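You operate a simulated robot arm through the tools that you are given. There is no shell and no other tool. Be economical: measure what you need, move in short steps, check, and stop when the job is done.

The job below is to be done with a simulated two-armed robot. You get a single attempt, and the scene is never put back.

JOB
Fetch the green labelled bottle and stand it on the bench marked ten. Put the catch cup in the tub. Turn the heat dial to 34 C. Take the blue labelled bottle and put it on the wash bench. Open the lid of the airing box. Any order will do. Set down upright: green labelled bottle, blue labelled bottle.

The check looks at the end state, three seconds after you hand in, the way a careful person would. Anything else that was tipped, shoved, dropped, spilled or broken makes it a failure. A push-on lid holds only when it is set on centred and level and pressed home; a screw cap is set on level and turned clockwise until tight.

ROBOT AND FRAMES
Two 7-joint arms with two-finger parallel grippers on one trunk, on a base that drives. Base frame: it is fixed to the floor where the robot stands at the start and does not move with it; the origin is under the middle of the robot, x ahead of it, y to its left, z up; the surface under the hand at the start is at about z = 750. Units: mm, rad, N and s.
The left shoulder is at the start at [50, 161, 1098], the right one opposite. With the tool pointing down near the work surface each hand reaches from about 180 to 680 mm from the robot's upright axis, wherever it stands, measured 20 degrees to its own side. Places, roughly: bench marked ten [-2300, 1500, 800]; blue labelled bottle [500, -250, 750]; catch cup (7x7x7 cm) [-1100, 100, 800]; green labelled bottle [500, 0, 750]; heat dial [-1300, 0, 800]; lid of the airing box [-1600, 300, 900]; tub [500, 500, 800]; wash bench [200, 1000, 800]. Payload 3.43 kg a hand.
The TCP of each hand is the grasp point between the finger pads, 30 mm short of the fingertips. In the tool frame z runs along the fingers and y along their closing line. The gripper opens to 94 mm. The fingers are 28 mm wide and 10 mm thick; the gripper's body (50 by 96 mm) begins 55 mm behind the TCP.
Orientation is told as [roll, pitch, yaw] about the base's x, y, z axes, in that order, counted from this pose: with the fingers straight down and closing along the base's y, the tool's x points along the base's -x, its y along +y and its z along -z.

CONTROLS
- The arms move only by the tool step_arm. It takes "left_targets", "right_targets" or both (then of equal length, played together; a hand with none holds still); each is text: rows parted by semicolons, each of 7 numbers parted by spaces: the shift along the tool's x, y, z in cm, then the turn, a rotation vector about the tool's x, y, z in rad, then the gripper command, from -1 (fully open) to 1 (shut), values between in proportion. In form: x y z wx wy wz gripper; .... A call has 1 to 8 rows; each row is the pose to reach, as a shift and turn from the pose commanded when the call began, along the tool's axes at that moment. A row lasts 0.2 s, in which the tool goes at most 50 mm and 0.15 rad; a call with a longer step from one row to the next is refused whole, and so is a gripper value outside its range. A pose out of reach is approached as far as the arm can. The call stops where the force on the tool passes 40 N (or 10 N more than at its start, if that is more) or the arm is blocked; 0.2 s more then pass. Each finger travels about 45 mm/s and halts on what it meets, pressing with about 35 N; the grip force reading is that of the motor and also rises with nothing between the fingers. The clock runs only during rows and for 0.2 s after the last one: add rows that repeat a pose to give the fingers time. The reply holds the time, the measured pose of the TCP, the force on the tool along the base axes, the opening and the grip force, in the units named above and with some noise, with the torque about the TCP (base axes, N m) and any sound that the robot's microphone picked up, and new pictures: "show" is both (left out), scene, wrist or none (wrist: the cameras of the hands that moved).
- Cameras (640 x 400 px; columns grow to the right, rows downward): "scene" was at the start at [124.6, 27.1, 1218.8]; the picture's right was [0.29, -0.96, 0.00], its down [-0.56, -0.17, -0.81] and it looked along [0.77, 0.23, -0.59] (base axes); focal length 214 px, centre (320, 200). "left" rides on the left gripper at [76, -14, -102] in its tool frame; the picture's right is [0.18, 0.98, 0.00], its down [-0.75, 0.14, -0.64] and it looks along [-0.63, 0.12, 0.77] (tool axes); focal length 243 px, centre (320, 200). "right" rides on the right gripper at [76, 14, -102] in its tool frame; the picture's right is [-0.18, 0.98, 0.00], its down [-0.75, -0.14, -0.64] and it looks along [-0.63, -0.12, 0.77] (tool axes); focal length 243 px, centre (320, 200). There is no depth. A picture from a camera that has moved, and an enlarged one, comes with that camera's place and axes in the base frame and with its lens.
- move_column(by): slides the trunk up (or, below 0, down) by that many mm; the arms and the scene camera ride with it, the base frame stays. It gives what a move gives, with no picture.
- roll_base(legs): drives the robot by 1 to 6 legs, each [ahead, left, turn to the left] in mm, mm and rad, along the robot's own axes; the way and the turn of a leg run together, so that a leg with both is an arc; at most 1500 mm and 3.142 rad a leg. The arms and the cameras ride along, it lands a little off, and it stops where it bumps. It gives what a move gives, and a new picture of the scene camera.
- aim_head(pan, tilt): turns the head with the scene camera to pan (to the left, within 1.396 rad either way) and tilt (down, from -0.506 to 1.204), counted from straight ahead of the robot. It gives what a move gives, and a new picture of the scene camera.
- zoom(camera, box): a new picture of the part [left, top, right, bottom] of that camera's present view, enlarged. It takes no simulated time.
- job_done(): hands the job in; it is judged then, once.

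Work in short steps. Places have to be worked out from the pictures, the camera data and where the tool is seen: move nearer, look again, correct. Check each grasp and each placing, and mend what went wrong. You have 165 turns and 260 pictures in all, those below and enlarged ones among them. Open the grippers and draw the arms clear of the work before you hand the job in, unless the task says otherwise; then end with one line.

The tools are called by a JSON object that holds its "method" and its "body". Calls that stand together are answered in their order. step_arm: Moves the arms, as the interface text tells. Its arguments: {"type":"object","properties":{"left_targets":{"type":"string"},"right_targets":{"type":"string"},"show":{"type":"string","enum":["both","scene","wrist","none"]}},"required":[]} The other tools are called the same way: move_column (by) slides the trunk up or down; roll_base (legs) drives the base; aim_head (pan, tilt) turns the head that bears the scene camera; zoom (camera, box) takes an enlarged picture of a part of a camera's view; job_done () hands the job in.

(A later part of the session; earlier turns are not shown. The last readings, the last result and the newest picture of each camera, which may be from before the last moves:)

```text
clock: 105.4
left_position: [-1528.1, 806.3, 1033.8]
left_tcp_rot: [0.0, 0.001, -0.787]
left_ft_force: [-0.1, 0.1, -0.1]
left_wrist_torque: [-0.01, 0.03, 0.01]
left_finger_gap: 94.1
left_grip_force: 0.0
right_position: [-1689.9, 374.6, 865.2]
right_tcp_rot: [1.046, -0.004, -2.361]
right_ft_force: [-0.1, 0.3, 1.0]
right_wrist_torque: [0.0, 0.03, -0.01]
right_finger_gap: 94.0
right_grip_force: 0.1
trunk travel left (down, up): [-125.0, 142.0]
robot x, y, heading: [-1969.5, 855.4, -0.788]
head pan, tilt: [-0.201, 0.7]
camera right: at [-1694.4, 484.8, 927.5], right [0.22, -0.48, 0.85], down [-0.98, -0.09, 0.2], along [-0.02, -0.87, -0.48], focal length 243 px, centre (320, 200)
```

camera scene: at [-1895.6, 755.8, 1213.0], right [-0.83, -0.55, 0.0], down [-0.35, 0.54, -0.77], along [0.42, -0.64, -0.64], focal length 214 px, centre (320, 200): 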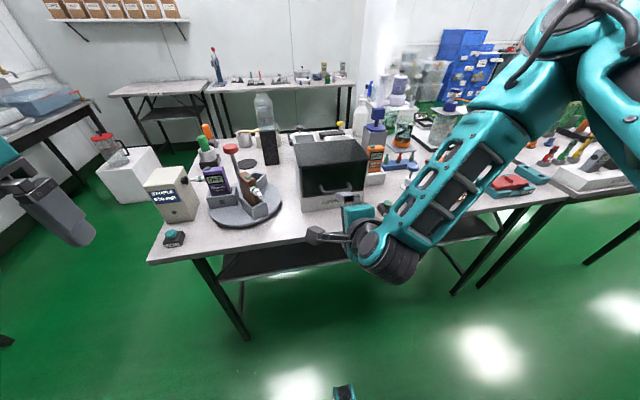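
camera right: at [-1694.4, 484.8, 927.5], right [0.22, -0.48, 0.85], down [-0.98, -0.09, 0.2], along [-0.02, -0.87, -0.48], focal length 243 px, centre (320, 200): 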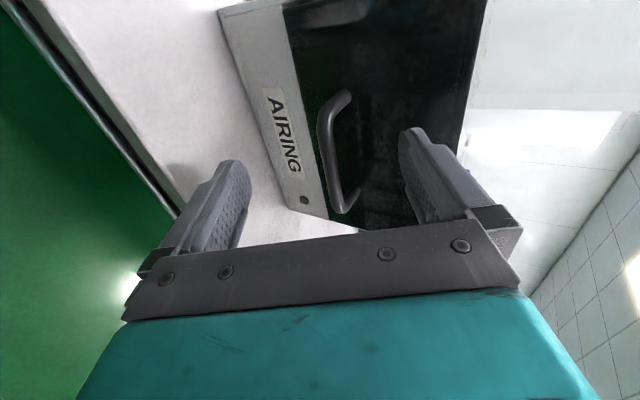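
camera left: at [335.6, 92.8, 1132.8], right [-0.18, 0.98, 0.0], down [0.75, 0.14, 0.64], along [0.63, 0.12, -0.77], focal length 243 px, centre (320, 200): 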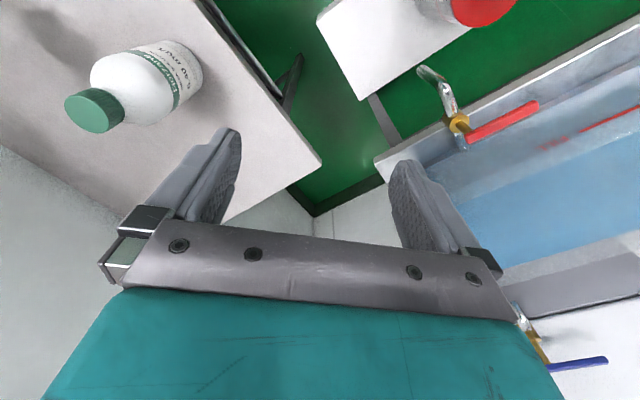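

Now well aligned: bar is +3 mm in y, 54 mm ahead. Advance 40 mm and look.

{"method": "step_arm", "body": {"right_targets": "-0.6 0.2 2 0 0 0 -1; -1.3 0.3 3.2 0 0 0 -1; -1.3 0.3 4 0 0 0 -1; -1.3 0.3 4 0 0 0 -1"}}

```text
clock: 105.9
left_position: [-1528.9, 807.8, 1035.1]
left_tcp_rot: [-0.002, -0.004, -0.787]
left_ft_force: [0.7, -0.6, 0.8]
left_wrist_torque: [0.02, 0.0, 0.01]
left_finger_gap: 94.1
left_grip_force: 0.0
right_position: [-1684.1, 360.4, 860.0]
right_tcp_rot: [1.05, -0.003, -2.357]
right_ft_force: [-10.7, 9.3, 8.6]
right_wrist_torque: [-0.68, -0.65, -0.06]
right_finger_gap: 93.9
right_grip_force: 0.0
trunk travel left (down, up): [-125.0, 142.0]
robot x, y, heading: [-1974.0, 855.0, -0.787]
head pan, tilt: [-0.201, 0.7]
stopped in row 2 (right hand): the force on the tool passed its limit at 44 N (the readings are from after the stop); the commanded pose is now the measured one
camera scene: at [-1896.9, 756.9, 1213.3], right [-0.83, -0.55, 0.0], down [-0.35, 0.54, -0.77], along [0.42, -0.64, -0.64], focal length 214 px, centre (320, 200)
camera right: at [-1688.2, 472.4, 922.2], right [0.22, -0.48, 0.85], down [-0.98, -0.09, 0.2], along [-0.02, -0.88, -0.48], focal length 243 px, centre (320, 200)
```

scene: 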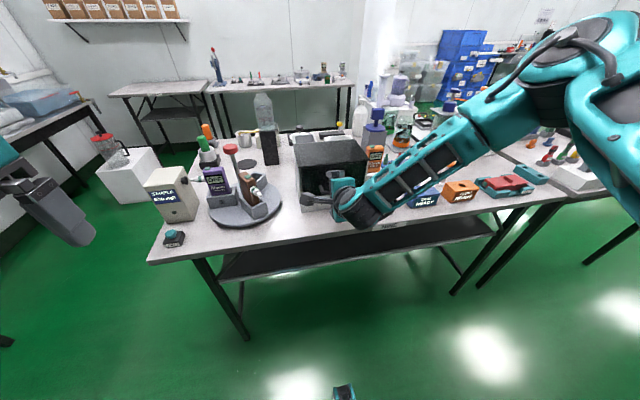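
right: 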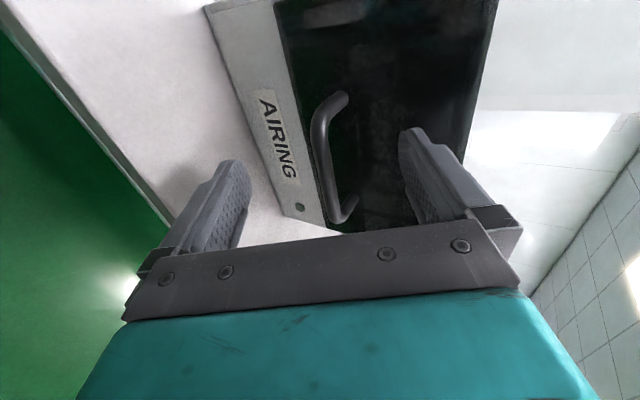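

The upper fingertip touched the window. Back off, pitch a further 0.3 rad and narrow the opening to ~38 mm.

{"method": "step_arm", "body": {"right_targets": "0 0 -2 0 0 0 -1; 0 0 -4 -0.1 0 0 -0.5; 0 0 -5 -0.2 0 0 0.2; 0 0 -5 -0.3 0 0 0.2; 0 0 -5 -0.3 0 0 0.2"}}

```text
clock: 107.1
left_position: [-1527.7, 806.2, 1034.3]
left_tcp_rot: [0.001, 0.0, -0.787]
left_ft_force: [-0.3, 0.6, -0.1]
left_wrist_torque: [-0.02, 0.02, 0.01]
left_finger_gap: 93.9
left_grip_force: 0.1
right_position: [-1675.6, 433.3, 915.6]
right_tcp_rot: [1.344, -0.003, -2.362]
right_ft_force: [0.8, 0.2, -0.2]
right_wrist_torque: [-0.04, -0.02, 0.03]
right_finger_gap: 37.7
right_grip_force: 0.0
right hand out of reach, approached as far as the arm can: row 2, 3, 4, 5
trunk travel left (down, up): [-125.0, 142.0]
robot x, y, heading: [-1971.3, 850.2, -0.786]
head pan, tilt: [-0.201, 0.7]
camera scene: at [-1895.4, 755.3, 1212.9], right [-0.83, -0.55, 0.0], down [-0.35, 0.54, -0.76], along [0.42, -0.64, -0.64], focal length 214 px, centre (320, 200)
camera right: at [-1689.8, 556.1, 950.9], right [0.03, -0.28, 0.96], down [-1.0, -0.06, 0.01], along [0.06, -0.96, -0.29], focal length 243 px, centre (320, 200)
```

scene: 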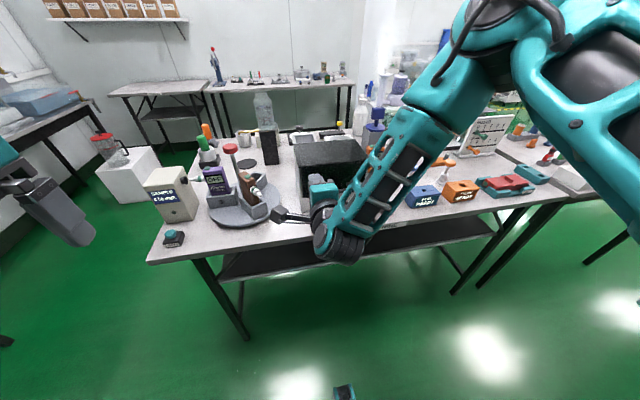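
right: 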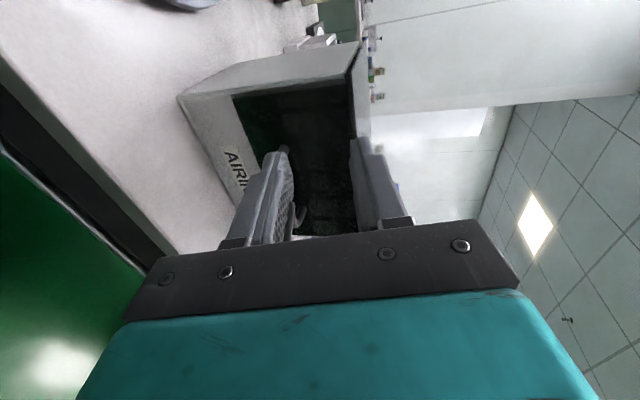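

Reach-limited again; lowering the trunk helps a horizontal wrist. Lower by 60, then re-aim.

{"method": "move_column", "body": {"by": -60}}

{"method": "step_arm", "body": {"right_targets": "-2 2 0 0 0 0 0.2; -4 4 0 0 0 0 0.2; -6 6 0 0 0 0 0.2; -7 6 0 0 0 0 0.2", "show": "none"}}

{"method": "move_column", "body": {"by": -60}}

{"method": "zoom", "body": {"camera": "right", "box": [0, 0, 640, 400]}}

```text
clock: 108.1
left_position: [-1528.3, 808.2, 974.6]
left_tcp_rot: [-0.001, 0.001, -0.787]
left_ft_force: [-1.2, 0.2, -0.2]
left_wrist_torque: [0.02, 0.01, 0.0]
left_finger_gap: 94.0
left_grip_force: 0.0
right_position: [-1674.9, 434.6, 854.7]
right_tcp_rot: [1.344, -0.004, -2.361]
right_ft_force: [-0.2, 0.5, -0.1]
right_wrist_torque: [-0.02, -0.02, 0.0]
right_finger_gap: 37.6
right_grip_force: 0.0
trunk travel left (down, up): [-65.0, 202.0]
robot x, y, heading: [-1969.9, 856.8, -0.788]
head pan, tilt: [-0.201, 0.7]
```

```text
clock: 109.1
left_position: [-1527.4, 807.0, 974.6]
left_tcp_rot: [0.0, 0.0, -0.787]
left_ft_force: [0.3, 0.5, 0.0]
left_wrist_torque: [0.0, 0.02, -0.04]
left_finger_gap: 93.8
left_grip_force: 0.0
right_position: [-1699.3, 393.7, 926.6]
right_tcp_rot: [1.34, -0.005, -2.366]
right_ft_force: [0.4, -0.8, 1.2]
right_wrist_torque: [0.0, -0.01, -0.01]
right_finger_gap: 37.6
right_grip_force: 0.1
right hand out of reach, approached as far as the arm can: row 1, 2, 3, 4
trunk travel left (down, up): [-65.0, 202.0]
robot x, y, heading: [-1971.7, 855.9, -0.788]
head pan, tilt: [-0.201, 0.7]
```

```text
clock: 110.1
left_position: [-1527.9, 807.1, 914.6]
left_tcp_rot: [0.001, 0.001, -0.787]
left_ft_force: [-0.4, -0.2, 0.1]
left_wrist_torque: [-0.01, -0.04, 0.01]
left_finger_gap: 93.9
left_grip_force: 0.0
right_position: [-1700.4, 394.9, 868.3]
right_tcp_rot: [1.339, -0.005, -2.366]
right_ft_force: [0.0, 0.2, 0.1]
right_wrist_torque: [0.0, 0.0, 0.0]
right_finger_gap: 37.6
right_grip_force: 0.0
trunk travel left (down, up): [-5.0, 262.0]
robot x, y, heading: [-1975.2, 854.5, -0.79]
head pan, tilt: [-0.201, 0.7]
```

```text
1.00 times, centred on (320, 200) of right (not enlarged: the box is as wide or as high as the picture)
camera zoom: at [-1713.0, 516.1, 903.4], right [0.03, -0.29, 0.96], down [-1.0, -0.06, 0.01], along [0.05, -0.96, -0.29], focal length 243 px, centre (320, 200)
```

zoom: 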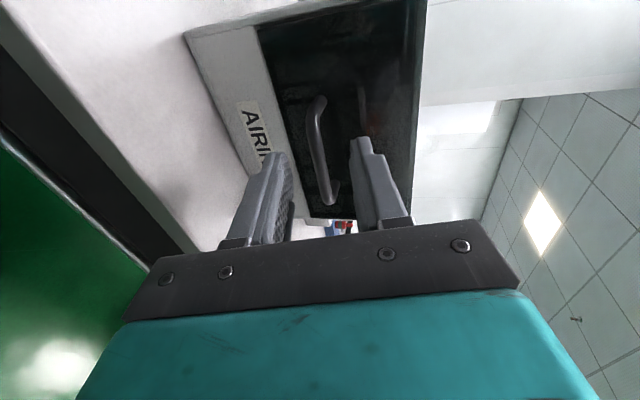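

TCP at d=1482; bar at (y −7, z +73 mm) in tool axes. Advance with correction.

{"method": "step_arm", "body": {"right_targets": "-1 -0.4 1.5 0 0 0 0.2; -2 -0.75 3 0 0 0 0.2; -2 -0.75 3.6 0 0 0 0.2; -2 -0.75 3.6 0 0 0 0.2", "show": "wrist"}}

```text
clock: 111.1
left_position: [-1529.4, 806.5, 915.0]
left_tcp_rot: [0.001, 0.001, -0.787]
left_ft_force: [0.7, -0.4, 0.4]
left_wrist_torque: [0.0, 0.01, -0.02]
left_finger_gap: 94.0
left_grip_force: 0.0
right_position: [-1679.3, 372.3, 866.3]
right_tcp_rot: [1.336, -0.006, -2.371]
right_ft_force: [0.5, 0.1, -1.0]
right_wrist_torque: [0.0, 0.01, 0.02]
right_finger_gap: 37.7
right_grip_force: 0.0
right hand out of reach, approached as far as the arm can: row 1, 2, 3, 4
trunk travel left (down, up): [-5.0, 262.0]
robot x, y, heading: [-1970.2, 853.0, -0.786]
head pan, tilt: [-0.201, 0.7]
camera right: at [-1691.3, 493.9, 902.5], right [0.03, -0.29, 0.96], down [-1.0, -0.05, 0.02], along [0.05, -0.96, -0.29], focal length 243 px, centre (320, 200)
```

right: 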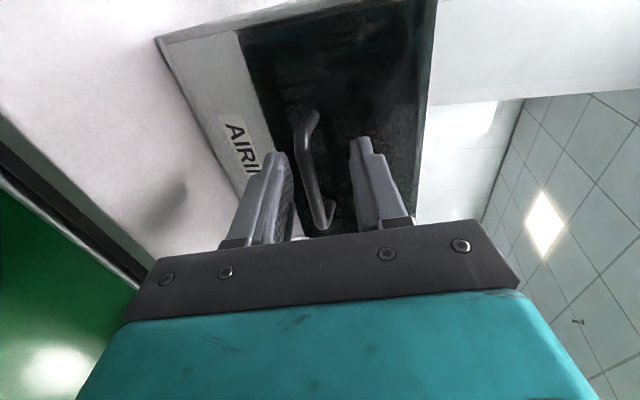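

Reach limit pushes the hand left/up. Back off 40 mm, shift the base 90 mm right so the target sits more centrally, and retry.

{"method": "step_arm", "body": {"right_targets": "0 0 -2 0 0 0 0.2; 0 0 -4 0 0 0 0.2", "show": "none"}}

{"method": "roll_base", "body": {"legs": [[0, -90, 0]]}}

{"method": "step_arm", "body": {"right_targets": "3 -1 0 0 0 0 0.2; 6 -2 0 0 0 0 0.2; 6.5 -2 0 0 0 0 0.2; 6.5 -2 0 0 0 0 0.2", "show": "wrist"}}

```text
clock: 111.7
left_position: [-1528.4, 806.8, 914.7]
left_tcp_rot: [0.001, 0.0, -0.786]
left_ft_force: [-0.1, 0.1, 0.3]
left_wrist_torque: [-0.01, -0.02, 0.04]
left_finger_gap: 94.1
left_grip_force: 0.1
right_position: [-1706.4, 398.6, 875.5]
right_tcp_rot: [1.34, -0.005, -2.369]
right_ft_force: [-0.4, 0.4, -0.6]
right_wrist_torque: [-0.02, -0.01, -0.03]
right_finger_gap: 37.7
right_grip_force: 0.0
trunk travel left (down, up): [-5.0, 262.0]
robot x, y, heading: [-1971.9, 849.4, -0.789]
head pan, tilt: [-0.201, 0.7]
```

```text
clock: 113.2
left_position: [-1591.9, 742.8, 914.4]
left_tcp_rot: [-0.001, 0.0, -0.788]
left_ft_force: [0.1, -0.5, -0.6]
left_wrist_torque: [0.01, 0.01, -0.03]
left_finger_gap: 94.0
left_grip_force: 0.0
right_position: [-1772.1, 335.8, 877.2]
right_tcp_rot: [1.34, -0.006, -2.367]
right_ft_force: [0.0, -0.3, -0.5]
right_wrist_torque: [-0.05, -0.02, -0.01]
right_finger_gap: 37.7
right_grip_force: 0.2
trunk travel left (down, up): [-5.0, 262.0]
robot x, y, heading: [-2035.7, 788.9, -0.783]
head pan, tilt: [-0.201, 0.7]
camera scene: at [-1959.3, 691.6, 1092.9], right [-0.83, -0.55, 0.0], down [-0.35, 0.54, -0.76], along [0.42, -0.64, -0.64], focal length 214 px, centre (320, 200)
```

scene: 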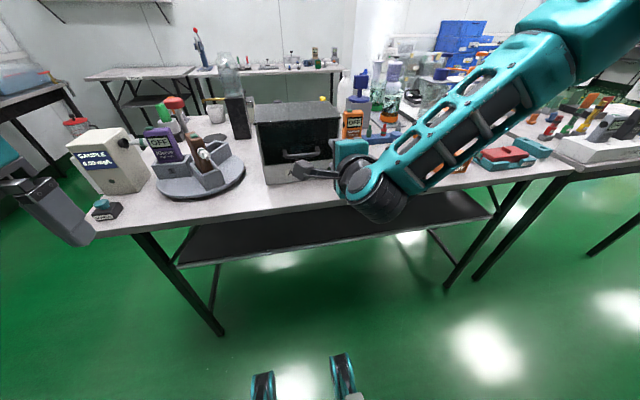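

```text
clock: 114.2
left_position: [-1592.6, 743.2, 914.8]
left_tcp_rot: [0.0, -0.002, -0.787]
left_ft_force: [-0.1, 0.3, 0.2]
left_wrist_torque: [0.01, -0.03, 0.02]
left_finger_gap: 94.5
left_grip_force: 0.2
right_position: [-1728.6, 383.3, 857.6]
right_tcp_rot: [1.342, -0.005, -2.366]
right_ft_force: [-0.2, 0.0, -0.4]
right_wrist_torque: [-0.02, -0.02, 0.0]
right_finger_gap: 37.6
right_grip_force: 0.1
trunk travel left (down, up): [-5.0, 262.0]
robot x, y, heading: [-2032.3, 788.5, -0.788]
head pan, tilt: [-0.201, 0.7]
camera right: at [-1741.2, 506.3, 893.4], right [0.03, -0.29, 0.96], down [-1.0, -0.06, 0.01], along [0.05, -0.96, -0.29], focal length 243 px, centre (320, 200)
```

right: 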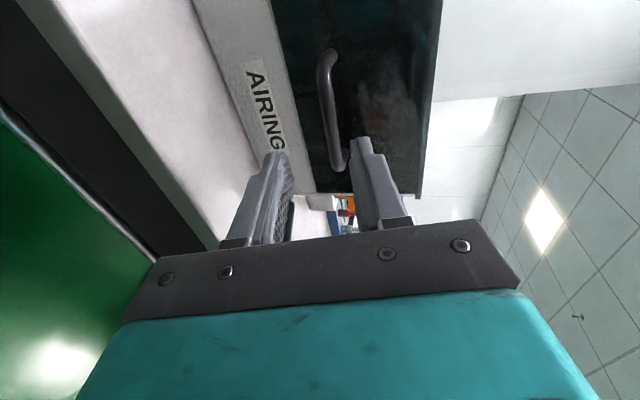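

In reach now. Bar is at (x +11, y +7, z +82). Advance to 62 mm with corrections.

{"method": "step_arm", "body": {"right_targets": "0.5 0.3 2 0 0 0 0.2; 1.1 0.7 4 0 0 0 0.2; 1.1 0.7 5 0 0 0 0.2; 1.1 0.7 5 0 0 0 0.2", "show": "wrist"}}

```text
clock: 115.2
left_position: [-1592.0, 743.4, 914.7]
left_tcp_rot: [-0.002, 0.0, -0.785]
left_ft_force: [0.8, 0.4, -0.2]
left_wrist_torque: [0.01, -0.01, 0.0]
left_finger_gap: 94.0
left_grip_force: 0.0
right_position: [-1683.3, 356.6, 851.8]
right_tcp_rot: [1.339, -0.006, -2.365]
right_ft_force: [1.0, 0.9, 0.6]
right_wrist_torque: [-0.01, 0.04, 0.02]
right_finger_gap: 37.7
right_grip_force: 0.1
trunk travel left (down, up): [-5.0, 262.0]
robot x, y, heading: [-2036.5, 786.9, -0.781]
head pan, tilt: [-0.201, 0.7]
camera right: at [-1697.4, 478.7, 888.3], right [0.03, -0.29, 0.96], down [-1.0, -0.06, 0.01], along [0.05, -0.96, -0.29], focal length 243 px, centre (320, 200)
```

right: 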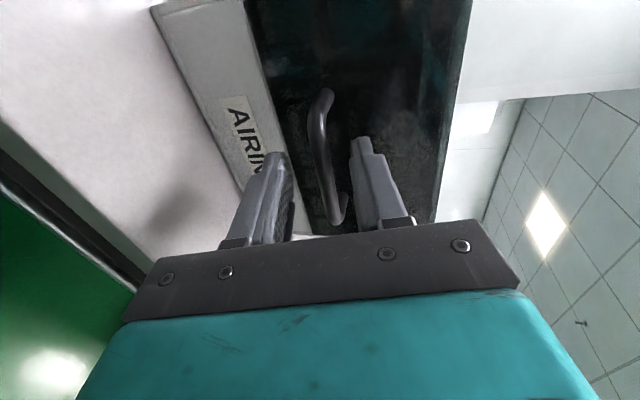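

Bar lies between the fingers. Advance 12 mm more and close.

{"method": "step_arm", "body": {"right_targets": "0 0 0.6 0 0 0 0.2; 0 0 1.1 0 0 0 0.2; 0 0 1.1 0 0 0 0.5; 0 0 1.1 0 0 0 1; 0 0 1.1 0 0 0 1", "show": "wrist"}}

```text
clock: 116.3
left_position: [-1590.7, 743.9, 915.4]
left_tcp_rot: [0.0, 0.001, -0.787]
left_ft_force: [-0.6, -0.4, 0.1]
left_wrist_torque: [-0.06, 0.0, -0.01]
left_finger_gap: 94.1
left_grip_force: 0.0
right_position: [-1678.0, 347.6, 850.5]
right_tcp_rot: [1.345, -0.003, -2.367]
right_ft_force: [2.5, -3.4, 6.4]
right_wrist_torque: [-0.14, -0.05, 0.1]
right_finger_gap: 9.8
right_grip_force: 35.3
trunk travel left (down, up): [-5.0, 262.0]
robot x, y, heading: [-2036.6, 787.2, -0.787]
head pan, tilt: [-0.201, 0.7]
camera right: at [-1689.9, 470.3, 887.6], right [0.03, -0.28, 0.96], down [-1.0, -0.06, 0.01], along [0.05, -0.96, -0.28], focal length 243 px, centre (320, 200)
```

right: 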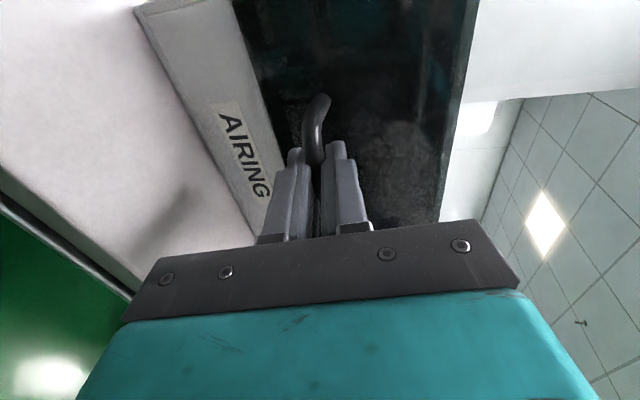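

Handle gripped. Test a small 8 mm lift along the whole-lid arc and watch force.

{"method": "step_arm", "body": {"right_targets": "0 0.35 -0.2 0.02 0 0 1; 0 0.7 -0.4 0.04 0 0 1; 0 0.7 -0.4 0.04 0 0 1", "show": "wrist"}}

```text
clock: 117.2
left_position: [-1591.8, 742.8, 913.8]
left_tcp_rot: [0.0, 0.0, -0.786]
left_ft_force: [-0.1, 0.1, 0.1]
left_wrist_torque: [0.0, -0.01, 0.02]
left_finger_gap: 94.2
left_grip_force: 0.0
right_position: [-1677.9, 350.7, 857.9]
right_tcp_rot: [1.301, -0.006, -2.368]
right_ft_force: [9.4, -6.5, 3.4]
right_wrist_torque: [-0.1, 0.11, 0.16]
right_finger_gap: 9.6
right_grip_force: 43.3
trunk travel left (down, up): [-5.0, 262.0]
robot x, y, heading: [-2033.0, 788.8, -0.791]
head pan, tilt: [-0.201, 0.7]
camera right: at [-1690.1, 470.5, 897.4], right [0.06, -0.31, 0.95], down [-1.0, -0.06, 0.04], along [0.04, -0.95, -0.32], focal length 243 px, centre (320, 200)
```

right: 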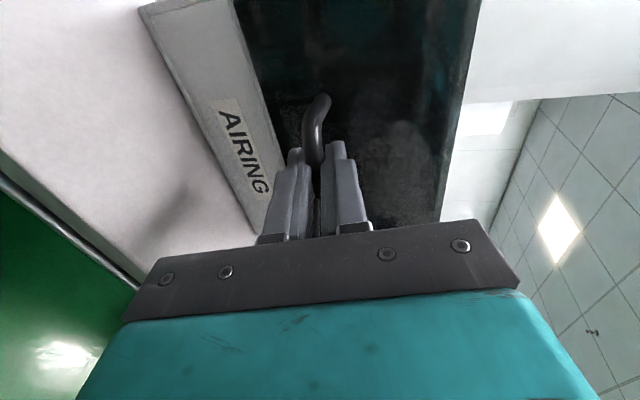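

Lid moves with little force, matching the whole-lid arc (hinge ≈ d 1232, z 893). Continue the arc by 0.56 rad.

{"method": "step_arm", "body": {"right_targets": "0 1.36 -0.5 0.07 0 0 1; 0 2.72 -1.01 0.14 0 0 1; 0 4.1 -1.4 0.21 0 0 1; 0 5.5 -1.66 0.28 0 0 1; 0 6.9 -1.85 0.35 0 0 1; 0 8.35 -1.91 0.42 0 0 1; 0 9.8 -1.88 0.49 0 0 1; 0 11.2 -1.77 0.56 0 0 1"}}

```text
clock: 118.0
left_position: [-1594.2, 743.9, 915.7]
left_tcp_rot: [-0.001, -0.002, -0.789]
left_ft_force: [0.0, 0.0, -0.3]
left_wrist_torque: [-0.03, 0.04, 0.03]
left_finger_gap: 94.1
left_grip_force: 0.2
right_position: [-1683.6, 353.9, 896.5]
right_tcp_rot: [1.067, -0.008, -2.364]
right_ft_force: [-10.2, 4.9, -3.8]
right_wrist_torque: [0.25, -0.05, 0.1]
right_finger_gap: 9.2
right_grip_force: 43.5
trunk travel left (down, up): [-5.0, 262.0]
robot x, y, heading: [-2034.2, 790.2, -0.789]
head pan, tilt: [-0.201, 0.7]
stopped in row 4 (right hand): the force on the tool passed its limit at 48 N (the readings are from after the stop); the commanded pose is now the measured one
camera scene: at [-1960.7, 692.0, 1092.9], right [-0.84, -0.55, 0.0], down [-0.35, 0.54, -0.77], along [0.42, -0.64, -0.64], focal length 214 px, centre (320, 200)
camera right: at [-1687.1, 467.9, 956.7], right [0.21, -0.46, 0.86], down [-0.98, -0.08, 0.19], along [-0.02, -0.88, -0.47], focal length 243 px, centre (320, 200)
```

scene: 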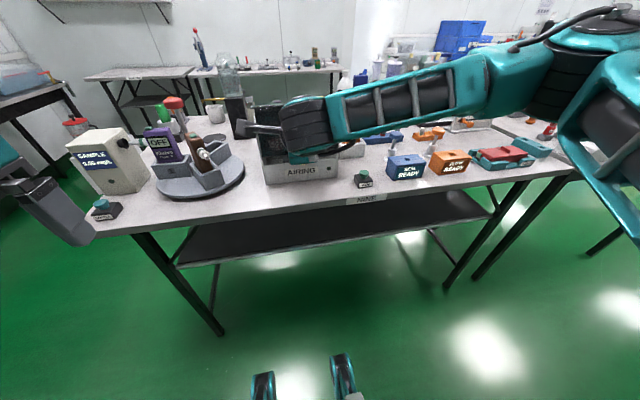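
right: 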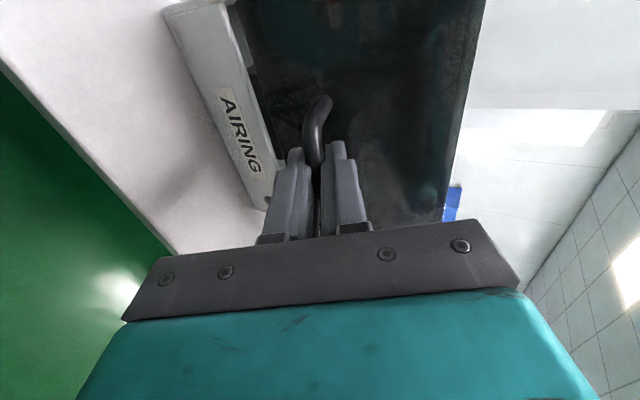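

Lid is opening; the stop was from arc mismatch. Refit hinge ≈(d 1240, z 908), r≈200, and continue.

{"method": "step_arm", "body": {"right_targets": "0 1.37 -0.72 0.06 0 0 1; 0 2.64 -1.33 0.13 0 0 1; 0 3.94 -1.84 0.2 0 0 1; 0 5.28 -2.27 0.27 0 0 1; 0 6.64 -2.59 0.34 0 0 1; 0 8.03 -2.83 0.41 0 0 1; 0 9.42 -2.97 0.48 0 0 1; 0 10.8 -3.01 0.55 0 0 1"}}

```text
clock: 118.8
left_position: [-1594.0, 743.9, 915.0]
left_tcp_rot: [0.001, -0.001, -0.788]
left_ft_force: [-0.2, 0.0, 0.1]
left_wrist_torque: [0.0, 0.02, -0.03]
left_finger_gap: 93.9
left_grip_force: 0.1
right_position: [-1683.7, 357.6, 935.3]
right_tcp_rot: [0.889, -0.007, -2.359]
right_ft_force: [-15.2, 7.9, -0.4]
right_wrist_torque: [0.37, -0.11, 0.08]
right_finger_gap: 9.3
right_grip_force: 43.3
trunk travel left (down, up): [-5.0, 262.0]
robot x, y, heading: [-2033.4, 789.8, -0.783]
head pan, tilt: [-0.201, 0.7]
stopped in row 3 (right hand): the force on the tool passed its limit at 41 N (the readings are from after the stop); the commanded pose is now the measured one
camera scene: at [-1961.9, 692.9, 1093.1], right [-0.84, -0.55, 0.0], down [-0.35, 0.54, -0.77], along [0.42, -0.64, -0.64], focal length 214 px, centre (320, 200)
camera right: at [-1679.1, 460.0, 1010.1], right [0.31, -0.56, 0.77], down [-0.95, -0.11, 0.3], along [-0.08, -0.82, -0.57], focal length 243 px, centre (320, 200)
```

scene: 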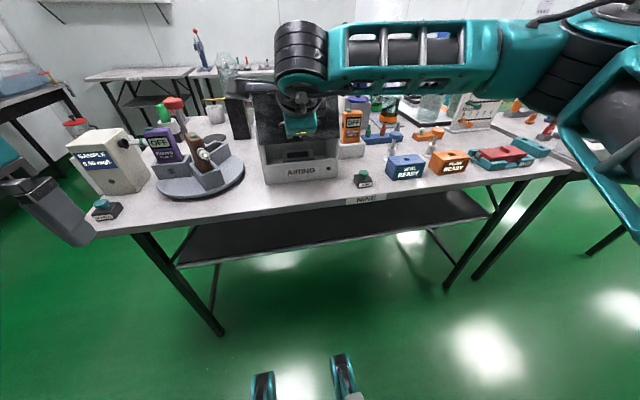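
right: 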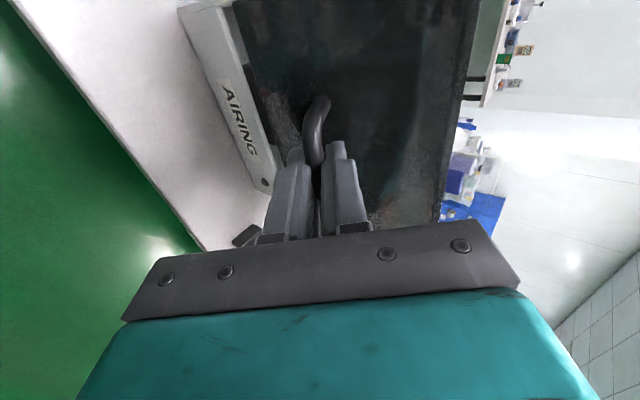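

Over half-lifted at front; residual outward force says the radius is larger (~225, hinge near d 1222). Continue with slower arc and less rotation.

{"method": "step_arm", "body": {"right_targets": "0 0.6 -0.6 0 0 0 1; 0 1.17 -1.0 0.02 0 0 1; 0 1.9 -1.4 0.05 0 0 1; 0 2.59 -1.7 0.08 0 0 1; 0 3.3 -2.0 0.115 0 0 1; 0 4.05 -2.29 0.15 0 0 1; 0 4.8 -2.55 0.185 0 0 1; 0 5.55 -2.79 0.22 0 0 1", "show": "scene"}}

```text
clock: 120.6
left_position: [-1593.3, 745.3, 915.6]
left_tcp_rot: [-0.001, -0.002, -0.788]
left_ft_force: [0.0, 0.5, 0.4]
left_wrist_torque: [0.02, 0.01, 0.01]
left_finger_gap: 94.0
left_grip_force: 0.1
right_position: [-1670.8, 346.1, 998.1]
right_tcp_rot: [0.675, -0.008, -2.36]
right_ft_force: [-2.4, 4.1, 0.7]
right_wrist_torque: [0.15, -0.11, -0.24]
right_finger_gap: 9.6
right_grip_force: 42.7
trunk travel left (down, up): [-5.0, 262.0]
robot x, y, heading: [-2034.9, 791.2, -0.791]
head pan, tilt: [-0.201, 0.7]
camera scene: at [-1960.4, 692.6, 1092.9], right [-0.84, -0.55, 0.0], down [-0.35, 0.54, -0.77], along [0.42, -0.64, -0.64], focal length 214 px, centre (320, 200)
```

scene: 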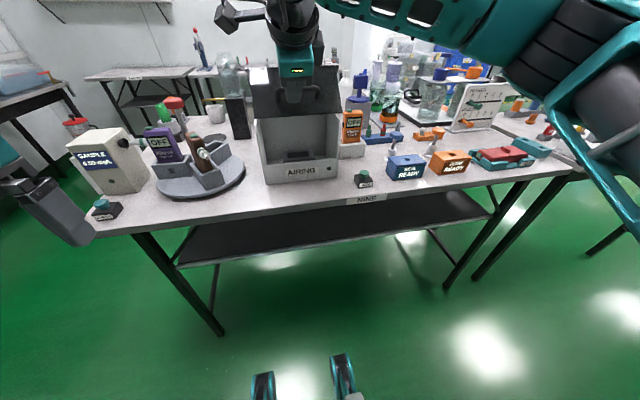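

Forces are small; model fits. Continue the arc another 0.56 rad.

{"method": "step_arm", "body": {"right_targets": "0 1.46 -0.79 0.07 0 0 1; 0 2.92 -1.37 0.14 0 0 1; 0 4.42 -1.84 0.21 0 0 1; 0 5.94 -2.19 0.28 0 0 1; 0 7.49 -2.44 0.35 0 0 1; 0 9.05 -2.58 0.42 0 0 1; 0 10.61 -2.61 0.49 0 0 1; 0 12.18 -2.54 0.56 0 0 1", "show": "scene"}}

```text
clock: 122.4
left_position: [-1589.7, 742.9, 913.3]
left_tcp_rot: [-0.001, 0.004, -0.786]
left_ft_force: [1.4, 1.1, 0.2]
left_wrist_torque: [-0.01, 0.0, -0.01]
left_finger_gap: 94.2
left_grip_force: 0.0
right_position: [-1667.7, 319.5, 1055.6]
right_tcp_rot: [0.138, -0.008, -2.351]
right_ft_force: [30.7, -2.9, -17.3]
right_wrist_torque: [0.09, -0.88, 0.14]
right_finger_gap: 10.0
right_grip_force: 43.7
right hand out of reach, approached as far as the arm can: row 6, 7, 8
trunk travel left (down, up): [-5.0, 262.0]
robot x, y, heading: [-2035.2, 791.1, -0.789]
head pan, tilt: [-0.201, 0.7]
camera scene: at [-1956.3, 690.9, 1092.3], right [-0.83, -0.55, 0.0], down [-0.36, 0.54, -0.76], along [0.42, -0.64, -0.65], focal length 214 px, centre (320, 200)
```

scene: 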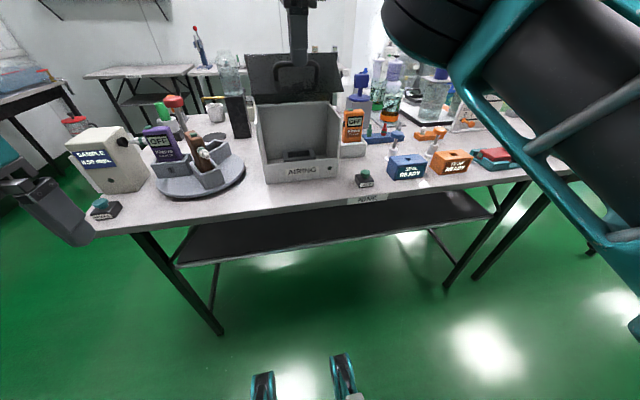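

Arm ran out of reach with the trunk low. Relieve the load a bit first; lid seems friction-balanced, so I'll then release and regrip from a better stance.

{"method": "step_arm", "body": {"right_targets": "0.2 0.4 0.3 0 0 0 1; 0.4 0.8 0.5 0 0 0 1; 0.4 0.8 0.5 0 0 0 1", "show": "wrist"}}

```text
clock: 123.2
left_position: [-1592.6, 743.1, 912.9]
left_tcp_rot: [0.0, 0.001, -0.787]
left_ft_force: [-0.3, -0.4, 0.1]
left_wrist_torque: [0.01, -0.03, 0.01]
left_finger_gap: 94.1
left_grip_force: 0.1
right_position: [-1670.3, 321.9, 1049.3]
right_tcp_rot: [0.113, -0.008, -2.358]
right_ft_force: [20.3, 5.3, -6.0]
right_wrist_torque: [0.44, -0.95, 0.54]
right_finger_gap: 9.5
right_grip_force: 43.6
right hand out of reach, approached as far as the arm can: row 1, 2, 3
trunk travel left (down, up): [-5.0, 262.0]
robot x, y, heading: [-2035.2, 791.0, -0.788]
head pan, tilt: [-0.201, 0.7]
camera right: at [-1614.6, 373.8, 1152.0], right [0.56, -0.82, 0.11], down [-0.68, -0.38, 0.63], along [-0.47, -0.43, -0.77], focal length 243 px, centre (320, 200)
```

right: 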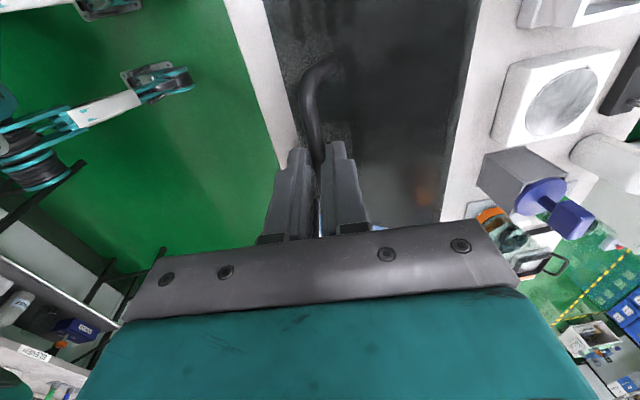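

Open the fingers slightly; the bar stays captured between them, so I can see whether the lid holds.

{"method": "step_arm", "body": {"right_targets": "0 0 0 0 0 0 0.6; 0 0 0 0 0 0 0.4; 0 0 0 0 0 0 0.4; 0 0 0 0 0 0 0.4"}}

```text
clock: 124.2
left_position: [-1592.6, 743.2, 914.6]
left_tcp_rot: [0.001, -0.001, -0.788]
left_ft_force: [-0.1, 0.4, 0.3]
left_wrist_torque: [-0.03, -0.03, -0.01]
left_finger_gap: 94.2
left_grip_force: 0.1
right_position: [-1674.0, 320.3, 1049.4]
right_tcp_rot: [0.115, -0.007, -2.363]
right_ft_force: [0.1, -0.2, 0.4]
right_wrist_torque: [-0.02, 0.0, 0.01]
right_finger_gap: 28.2
right_grip_force: 0.0
trunk travel left (down, up): [-5.0, 262.0]
robot x, y, heading: [-2038.1, 790.0, -0.789]
head pan, tilt: [-0.201, 0.7]
camera scene: at [-1960.3, 692.2, 1092.9], right [-0.84, -0.55, 0.0], down [-0.35, 0.54, -0.76], along [0.42, -0.64, -0.64], focal length 214 px, centre (320, 200)
camera right: at [-1617.4, 372.5, 1152.2], right [0.56, -0.82, 0.11], down [-0.68, -0.38, 0.63], along [-0.47, -0.43, -0.77], focal length 243 px, centre (320, 200)
```

scene: 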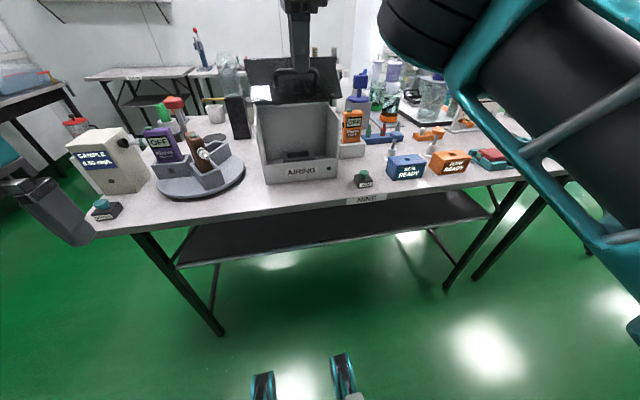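
right: 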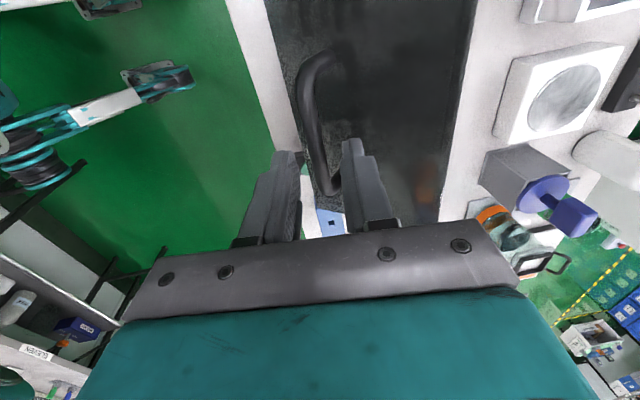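

The lid holds by itself with zero force. Withdraw up and back, then I'll raise the trunk and push the lid further open from underneath.

{"method": "step_arm", "body": {"right_targets": "0 0 -2 0 0 0 0.4; 0 0 -5 0 0 0 0.4; 0 -2 -7 0 0 0 0.4; 0 -6 -8 0 0 0 0.4; 0 -10.5 -8 0 0 0 0.4; 0 -15 -8 0 0 0 0.4; 0 -19 -8 0 0 0 0.8", "show": "scene"}}

{"method": "move_column", "body": {"by": 150}}

{"method": "aim_head", "body": {"pan": 0.1, "tilt": 0.7}}

```text
clock: 125.8
left_position: [-1593.0, 743.3, 915.0]
left_tcp_rot: [0.0, 0.001, -0.789]
left_ft_force: [-0.3, -0.4, -0.1]
left_wrist_torque: [0.02, 0.01, -0.02]
left_finger_gap: 94.1
left_grip_force: 0.1
right_position: [-1812.2, 459.9, 1107.8]
right_tcp_rot: [0.113, -0.008, -2.362]
right_ft_force: [-0.1, 0.3, -0.7]
right_wrist_torque: [0.01, 0.01, 0.03]
right_finger_gap: 9.4
right_grip_force: 0.1
right hand out of reach, approached as far as the arm can: row 1, 2, 3
trunk travel left (down, up): [-5.0, 262.0]
robot x, y, heading: [-2040.8, 787.4, -0.783]
head pan, tilt: [-0.201, 0.7]
camera scene: at [-1960.4, 692.2, 1092.9], right [-0.84, -0.55, 0.0], down [-0.35, 0.54, -0.77], along [0.42, -0.64, -0.64], focal length 214 px, centre (320, 200)
```

scene: 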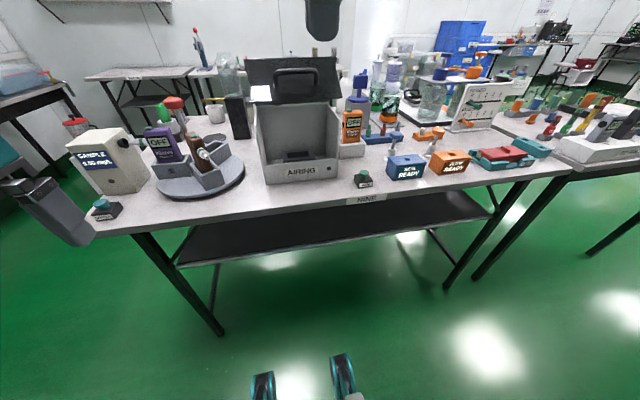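

```text
clock: 127.5
left_position: [-1593.0, 743.8, 1064.5]
left_tcp_rot: [0.0, -0.001, -0.788]
left_ft_force: [0.3, -0.5, 0.2]
left_wrist_torque: [0.0, -0.02, 0.01]
left_finger_gap: 94.1
left_grip_force: 0.1
right_position: [-1812.4, 460.2, 1258.6]
right_tcp_rot: [0.113, -0.009, -2.363]
right_ft_force: [-0.3, -0.5, 0.7]
right_wrist_torque: [-0.01, -0.03, 0.02]
right_finger_gap: 9.4
right_grip_force: 0.0
trunk travel left (down, up): [-155.0, 112.0]
robot x, y, heading: [-2036.1, 787.2, -0.783]
head pan, tilt: [-0.201, 0.7]
```

```text
clock: 128.3
left_position: [-1592.2, 743.1, 1064.7]
left_tcp_rot: [0.0, 0.001, -0.789]
left_ft_force: [0.7, 0.6, 0.1]
left_wrist_torque: [-0.03, 0.01, 0.01]
left_finger_gap: 93.8
left_grip_force: 0.1
right_position: [-1812.1, 460.2, 1257.8]
right_tcp_rot: [0.114, -0.009, -2.362]
right_ft_force: [-0.8, -0.8, -0.2]
right_wrist_torque: [0.02, 0.0, -0.01]
right_finger_gap: 9.5
right_grip_force: 0.0
trunk travel left (down, up): [-155.0, 112.0]
robot x, y, heading: [-2035.4, 789.7, -0.785]
head pan, tilt: [0.099, 0.7]
camera scene: at [-1941.4, 709.1, 1242.9], right [-0.64, -0.77, 0.0], down [-0.5, 0.41, -0.76], along [0.59, -0.49, -0.64], focal length 214 px, centre (320, 200)
```

scene: 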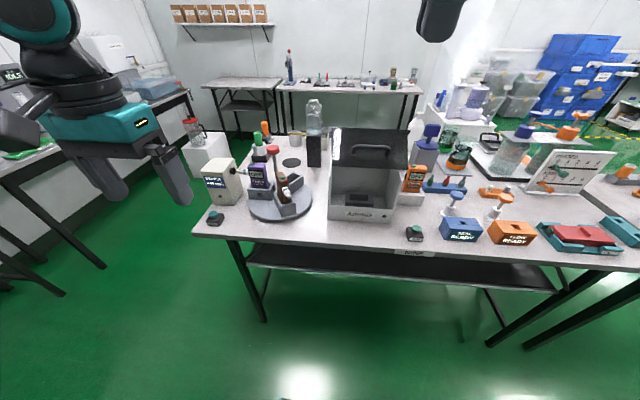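

{"method": "zoom", "body": {"camera": "scene", "box": [280, 100, 450, 240]}}

```text
2.86 times, centred on (365, 170) of scene
camera zoom: at [-1941.4, 709.1, 1242.9], right [-0.64, -0.77, 0.0], down [-0.5, 0.41, -0.76], along [0.59, -0.49, -0.64], focal length 613 px, centre (191, 286)
```

zoom: 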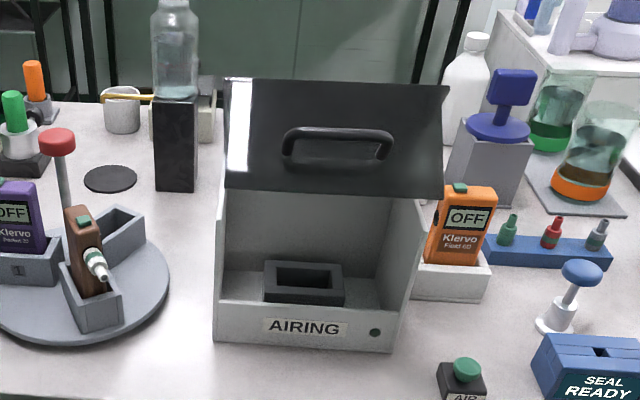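

Lid is open ~50°. To be safe I'll regrip the handle (now at ≈ d 1396, z 1013) and open further. Drive 130 closer and pitch the fingers to ~0.5.

{"method": "roll_base", "body": {"legs": [[130, 0, 0]]}}

{"method": "step_arm", "body": {"right_targets": "0 0 3 -0.13 0 0 0.4; 0 0 6 -0.26 0 0 0.4; 0 0 9 -0.39 0 0 0.4; 0 0 11 -0.39 0 0 0.4; 0 0 12 -0.39 0 0 0.4"}}

```text
clock: 129.6
left_position: [-1502.6, 653.1, 1064.9]
left_tcp_rot: [0.001, 0.0, -0.789]
left_ft_force: [-0.2, -0.1, -0.3]
left_wrist_torque: [0.0, -0.03, -0.02]
left_finger_gap: 93.9
left_grip_force: 0.1
right_position: [-1720.2, 370.6, 1257.8]
right_tcp_rot: [0.111, -0.009, -2.36]
right_ft_force: [-0.6, 0.2, 0.9]
right_wrist_torque: [0.02, 0.0, -0.04]
right_finger_gap: 9.5
right_grip_force: 0.1
trunk travel left (down, up): [-155.0, 112.0]
robot x, y, heading: [-1949.6, 697.8, -0.787]
head pan, tilt: [0.099, 0.7]
camera scene: at [-1850.6, 618.2, 1242.8], right [-0.63, -0.77, 0.0], down [-0.5, 0.41, -0.76], along [0.59, -0.48, -0.64], focal length 214 px, centre (320, 200)
```

scene: 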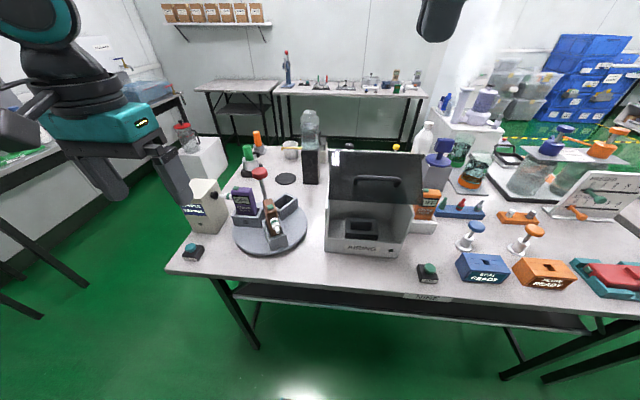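

```text
clock: 130.8
left_position: [-1503.2, 653.0, 1065.3]
left_tcp_rot: [-0.002, 0.0, -0.787]
left_ft_force: [0.1, -0.2, 0.1]
left_wrist_torque: [0.02, -0.01, 0.03]
left_finger_gap: 94.0
left_grip_force: 0.1
right_position: [-1713.2, 361.7, 1138.5]
right_tcp_rot: [0.504, -0.006, -2.359]
right_ft_force: [0.0, 0.3, 0.0]
right_wrist_torque: [-0.02, -0.03, -0.01]
right_finger_gap: 28.2
right_grip_force: 0.1
trunk travel left (down, up): [-155.0, 112.0]
robot x, y, heading: [-1946.5, 701.7, -0.787]
head pan, tilt: [0.099, 0.7]
camera scene: at [-1851.1, 618.7, 1242.9], right [-0.63, -0.77, 0.0], down [-0.5, 0.41, -0.76], along [0.59, -0.49, -0.64], focal length 214 px, centre (320, 200)
camera right: at [-1684.8, 441.2, 1233.7], right [0.48, -0.74, 0.48], down [-0.84, -0.22, 0.5], along [-0.26, -0.64, -0.72], focal length 243 px, centre (320, 200)
```

scene: 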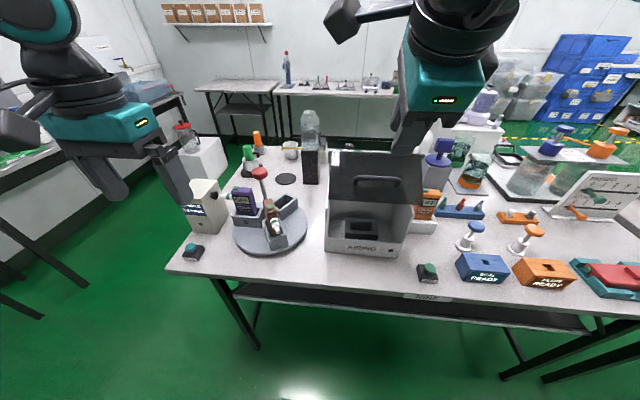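
right: 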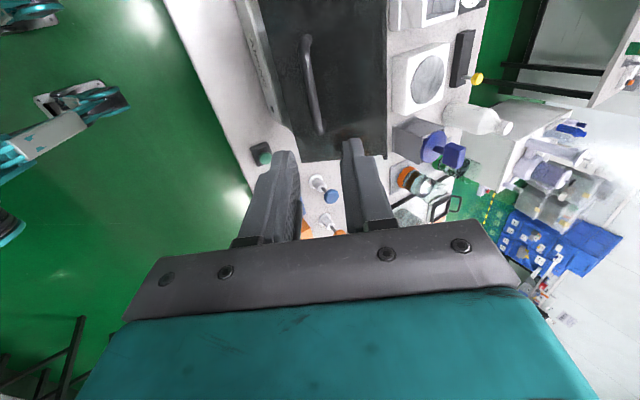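

Handle seen at d≈1401, z≈1013: tool-frame offset y −2, z +142, x +12. Approach 95 mm.

{"method": "step_arm", "body": {"right_targets": "0.5 -0.1 3.5 0 0 0 0.4; 1.2 -0.1 7 0 0 0 0.4; 1.2 -0.1 9.5 0 0 0 0.4; 1.2 -0.1 9.5 0 0 0 0.4", "show": "wrist"}}

```text
clock: 131.8
left_position: [-1503.1, 653.2, 1064.1]
left_tcp_rot: [-0.001, 0.002, -0.787]
left_ft_force: [0.5, -0.7, 0.4]
left_wrist_torque: [0.0, -0.03, 0.02]
left_finger_gap: 93.8
left_grip_force: 0.0
right_position: [-1672.7, 337.8, 1053.3]
right_tcp_rot: [0.501, -0.009, -2.36]
right_ft_force: [0.2, -0.4, 0.5]
right_wrist_torque: [0.0, -0.01, 0.0]
right_finger_gap: 28.4
right_grip_force: 0.1
trunk travel left (down, up): [-155.0, 112.0]
robot x, y, heading: [-1948.6, 696.8, -0.789]
head pan, tilt: [0.099, 0.7]
camera right: at [-1644.9, 418.0, 1149.5], right [0.48, -0.74, 0.48], down [-0.84, -0.22, 0.5], along [-0.26, -0.64, -0.72], focal length 243 px, centre (320, 200)
```

right: 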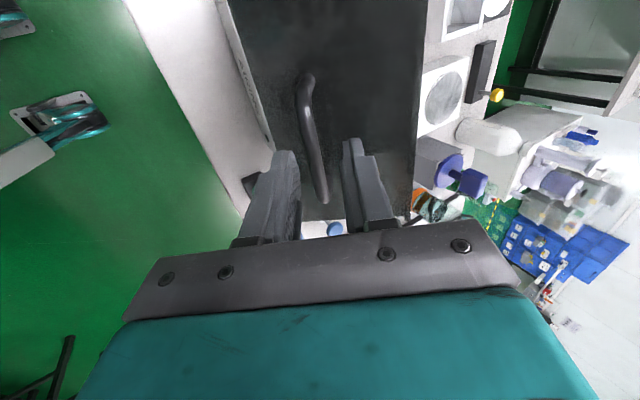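

Aligned. Advance 25 mm and close.

{"method": "step_arm", "body": {"right_targets": "0 -0.1 1.3 0 0 0 0.4; 0 -0.1 2.5 0 0 0 0.4; 0 -0.1 2.5 0 0 0 0.8; 0 -0.1 2.5 0 0 0 1; 0 -0.1 2.5 0 0 0 1", "show": "wrist"}}

```text
clock: 133.0
left_position: [-1502.9, 653.1, 1065.4]
left_tcp_rot: [-0.001, -0.002, -0.787]
left_ft_force: [-0.5, 0.3, -0.1]
left_wrist_torque: [-0.05, -0.04, -0.03]
left_finger_gap: 94.0
left_grip_force: 0.1
right_position: [-1666.0, 329.9, 1033.1]
right_tcp_rot: [0.503, -0.01, -2.358]
right_ft_force: [-2.0, 2.2, 1.7]
right_wrist_torque: [0.08, 0.01, -0.17]
right_finger_gap: 9.6
right_grip_force: 43.7
trunk travel left (down, up): [-155.0, 112.0]
robot x, y, heading: [-1945.0, 697.0, -0.786]
head pan, tilt: [0.099, 0.7]
camera right: at [-1637.6, 410.2, 1127.5], right [0.48, -0.74, 0.48], down [-0.84, -0.22, 0.5], along [-0.26, -0.64, -0.72], focal length 243 px, centre (320, 200)
```

right: 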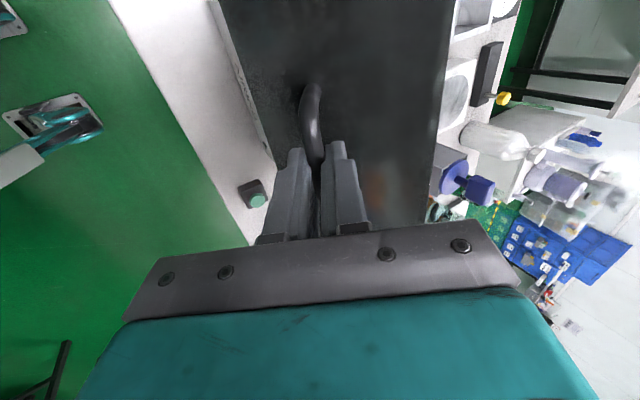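

Gripped. Continue the arc by 0.56 rad.

{"method": "step_arm", "body": {"right_targets": "0 1.42 -0.7 0.07 0 0 1; 0 2.91 -1.29 0.14 0 0 1; 0 4.42 -1.77 0.21 0 0 1; 0 5.96 -2.14 0.28 0 0 1; 0 7.52 -2.41 0.35 0 0 1; 0 9.11 -2.56 0.42 0 0 1; 0 10.7 -2.62 0.49 0 0 1; 0 12.28 -2.55 0.56 0 0 1", "show": "scene"}}

```text
clock: 134.8
left_position: [-1501.1, 650.5, 1063.5]
left_tcp_rot: [0.0, 0.003, -0.787]
left_ft_force: [0.2, -0.9, 0.0]
left_wrist_torque: [0.03, -0.01, 0.02]
left_finger_gap: 94.2
left_grip_force: 0.0
right_position: [-1595.5, 259.0, 1109.9]
right_tcp_rot: [-0.066, -0.009, -2.362]
right_ft_force: [6.8, -7.3, -27.8]
right_wrist_torque: [-0.28, -0.04, 0.1]
right_finger_gap: 9.9
right_grip_force: 43.4
trunk travel left (down, up): [-155.0, 112.0]
robot x, y, heading: [-1946.2, 699.0, -0.787]
head pan, tilt: [0.099, 0.7]
camera scene: at [-1848.9, 615.7, 1242.2], right [-0.63, -0.77, 0.0], down [-0.5, 0.41, -0.76], along [0.59, -0.48, -0.65], focal length 214 px, centre (320, 200)
```

scene: 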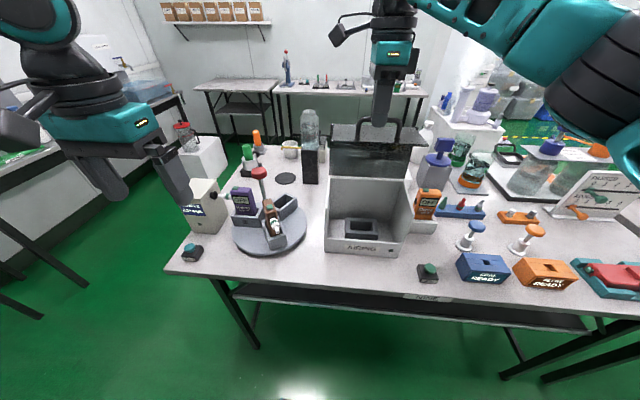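

Nearly 80° open; radius slightly smaller than modelled. Continue another ~0.3 rad with r≈219.

{"method": "step_arm", "body": {"right_targets": "0 1.2 0 0.05 0 0 1; 0 2.47 -0.31 0.1 0 0 1; 0 3.5 -0.65 0.15 0 0 1; 0 4.56 -1.0 0.2 0 0 1; 0 5.65 -1.25 0.25 0 0 1; 0 6.74 -1.45 0.3 0 0 1"}}

```text
clock: 136.2
left_position: [-1503.8, 655.0, 1065.3]
left_tcp_rot: [-0.001, -0.001, -0.787]
left_ft_force: [-1.8, -0.4, 0.1]
left_wrist_torque: [-0.02, -0.01, 0.01]
left_finger_gap: 94.0
left_grip_force: 0.0
right_position: [-1608.9, 304.1, 1129.4]
right_tcp_rot: [-0.35, -0.007, -2.359]
right_ft_force: [0.3, 0.7, 0.2]
right_wrist_torque: [-0.05, 0.01, 0.03]
right_finger_gap: 0.1
right_grip_force: 33.2
right hand out of reach, approached as far as the arm can: row 2, 3, 4, 5, 6
trunk travel left (down, up): [-155.0, 112.0]
robot x, y, heading: [-1947.0, 699.0, -0.786]
head pan, tilt: [0.099, 0.7]
camera scene: at [-1851.5, 620.3, 1243.2], right [-0.63, -0.77, 0.0], down [-0.5, 0.41, -0.77], along [0.59, -0.49, -0.64], focal length 214 px, centre (320, 200)
camera right: at [-1520.4, 322.6, 1219.0], right [0.52, -0.79, -0.33], down [-0.47, -0.59, 0.66], along [-0.71, -0.19, -0.67], focal length 243 px, centre (320, 200)
```

scene: 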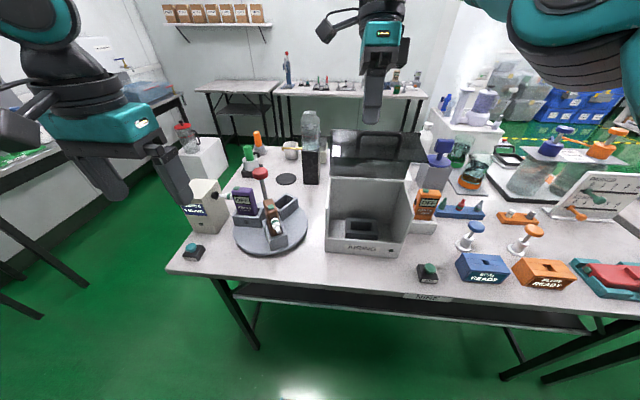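
right: 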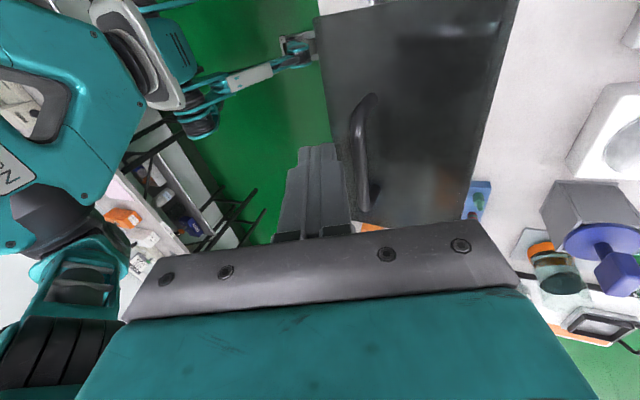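

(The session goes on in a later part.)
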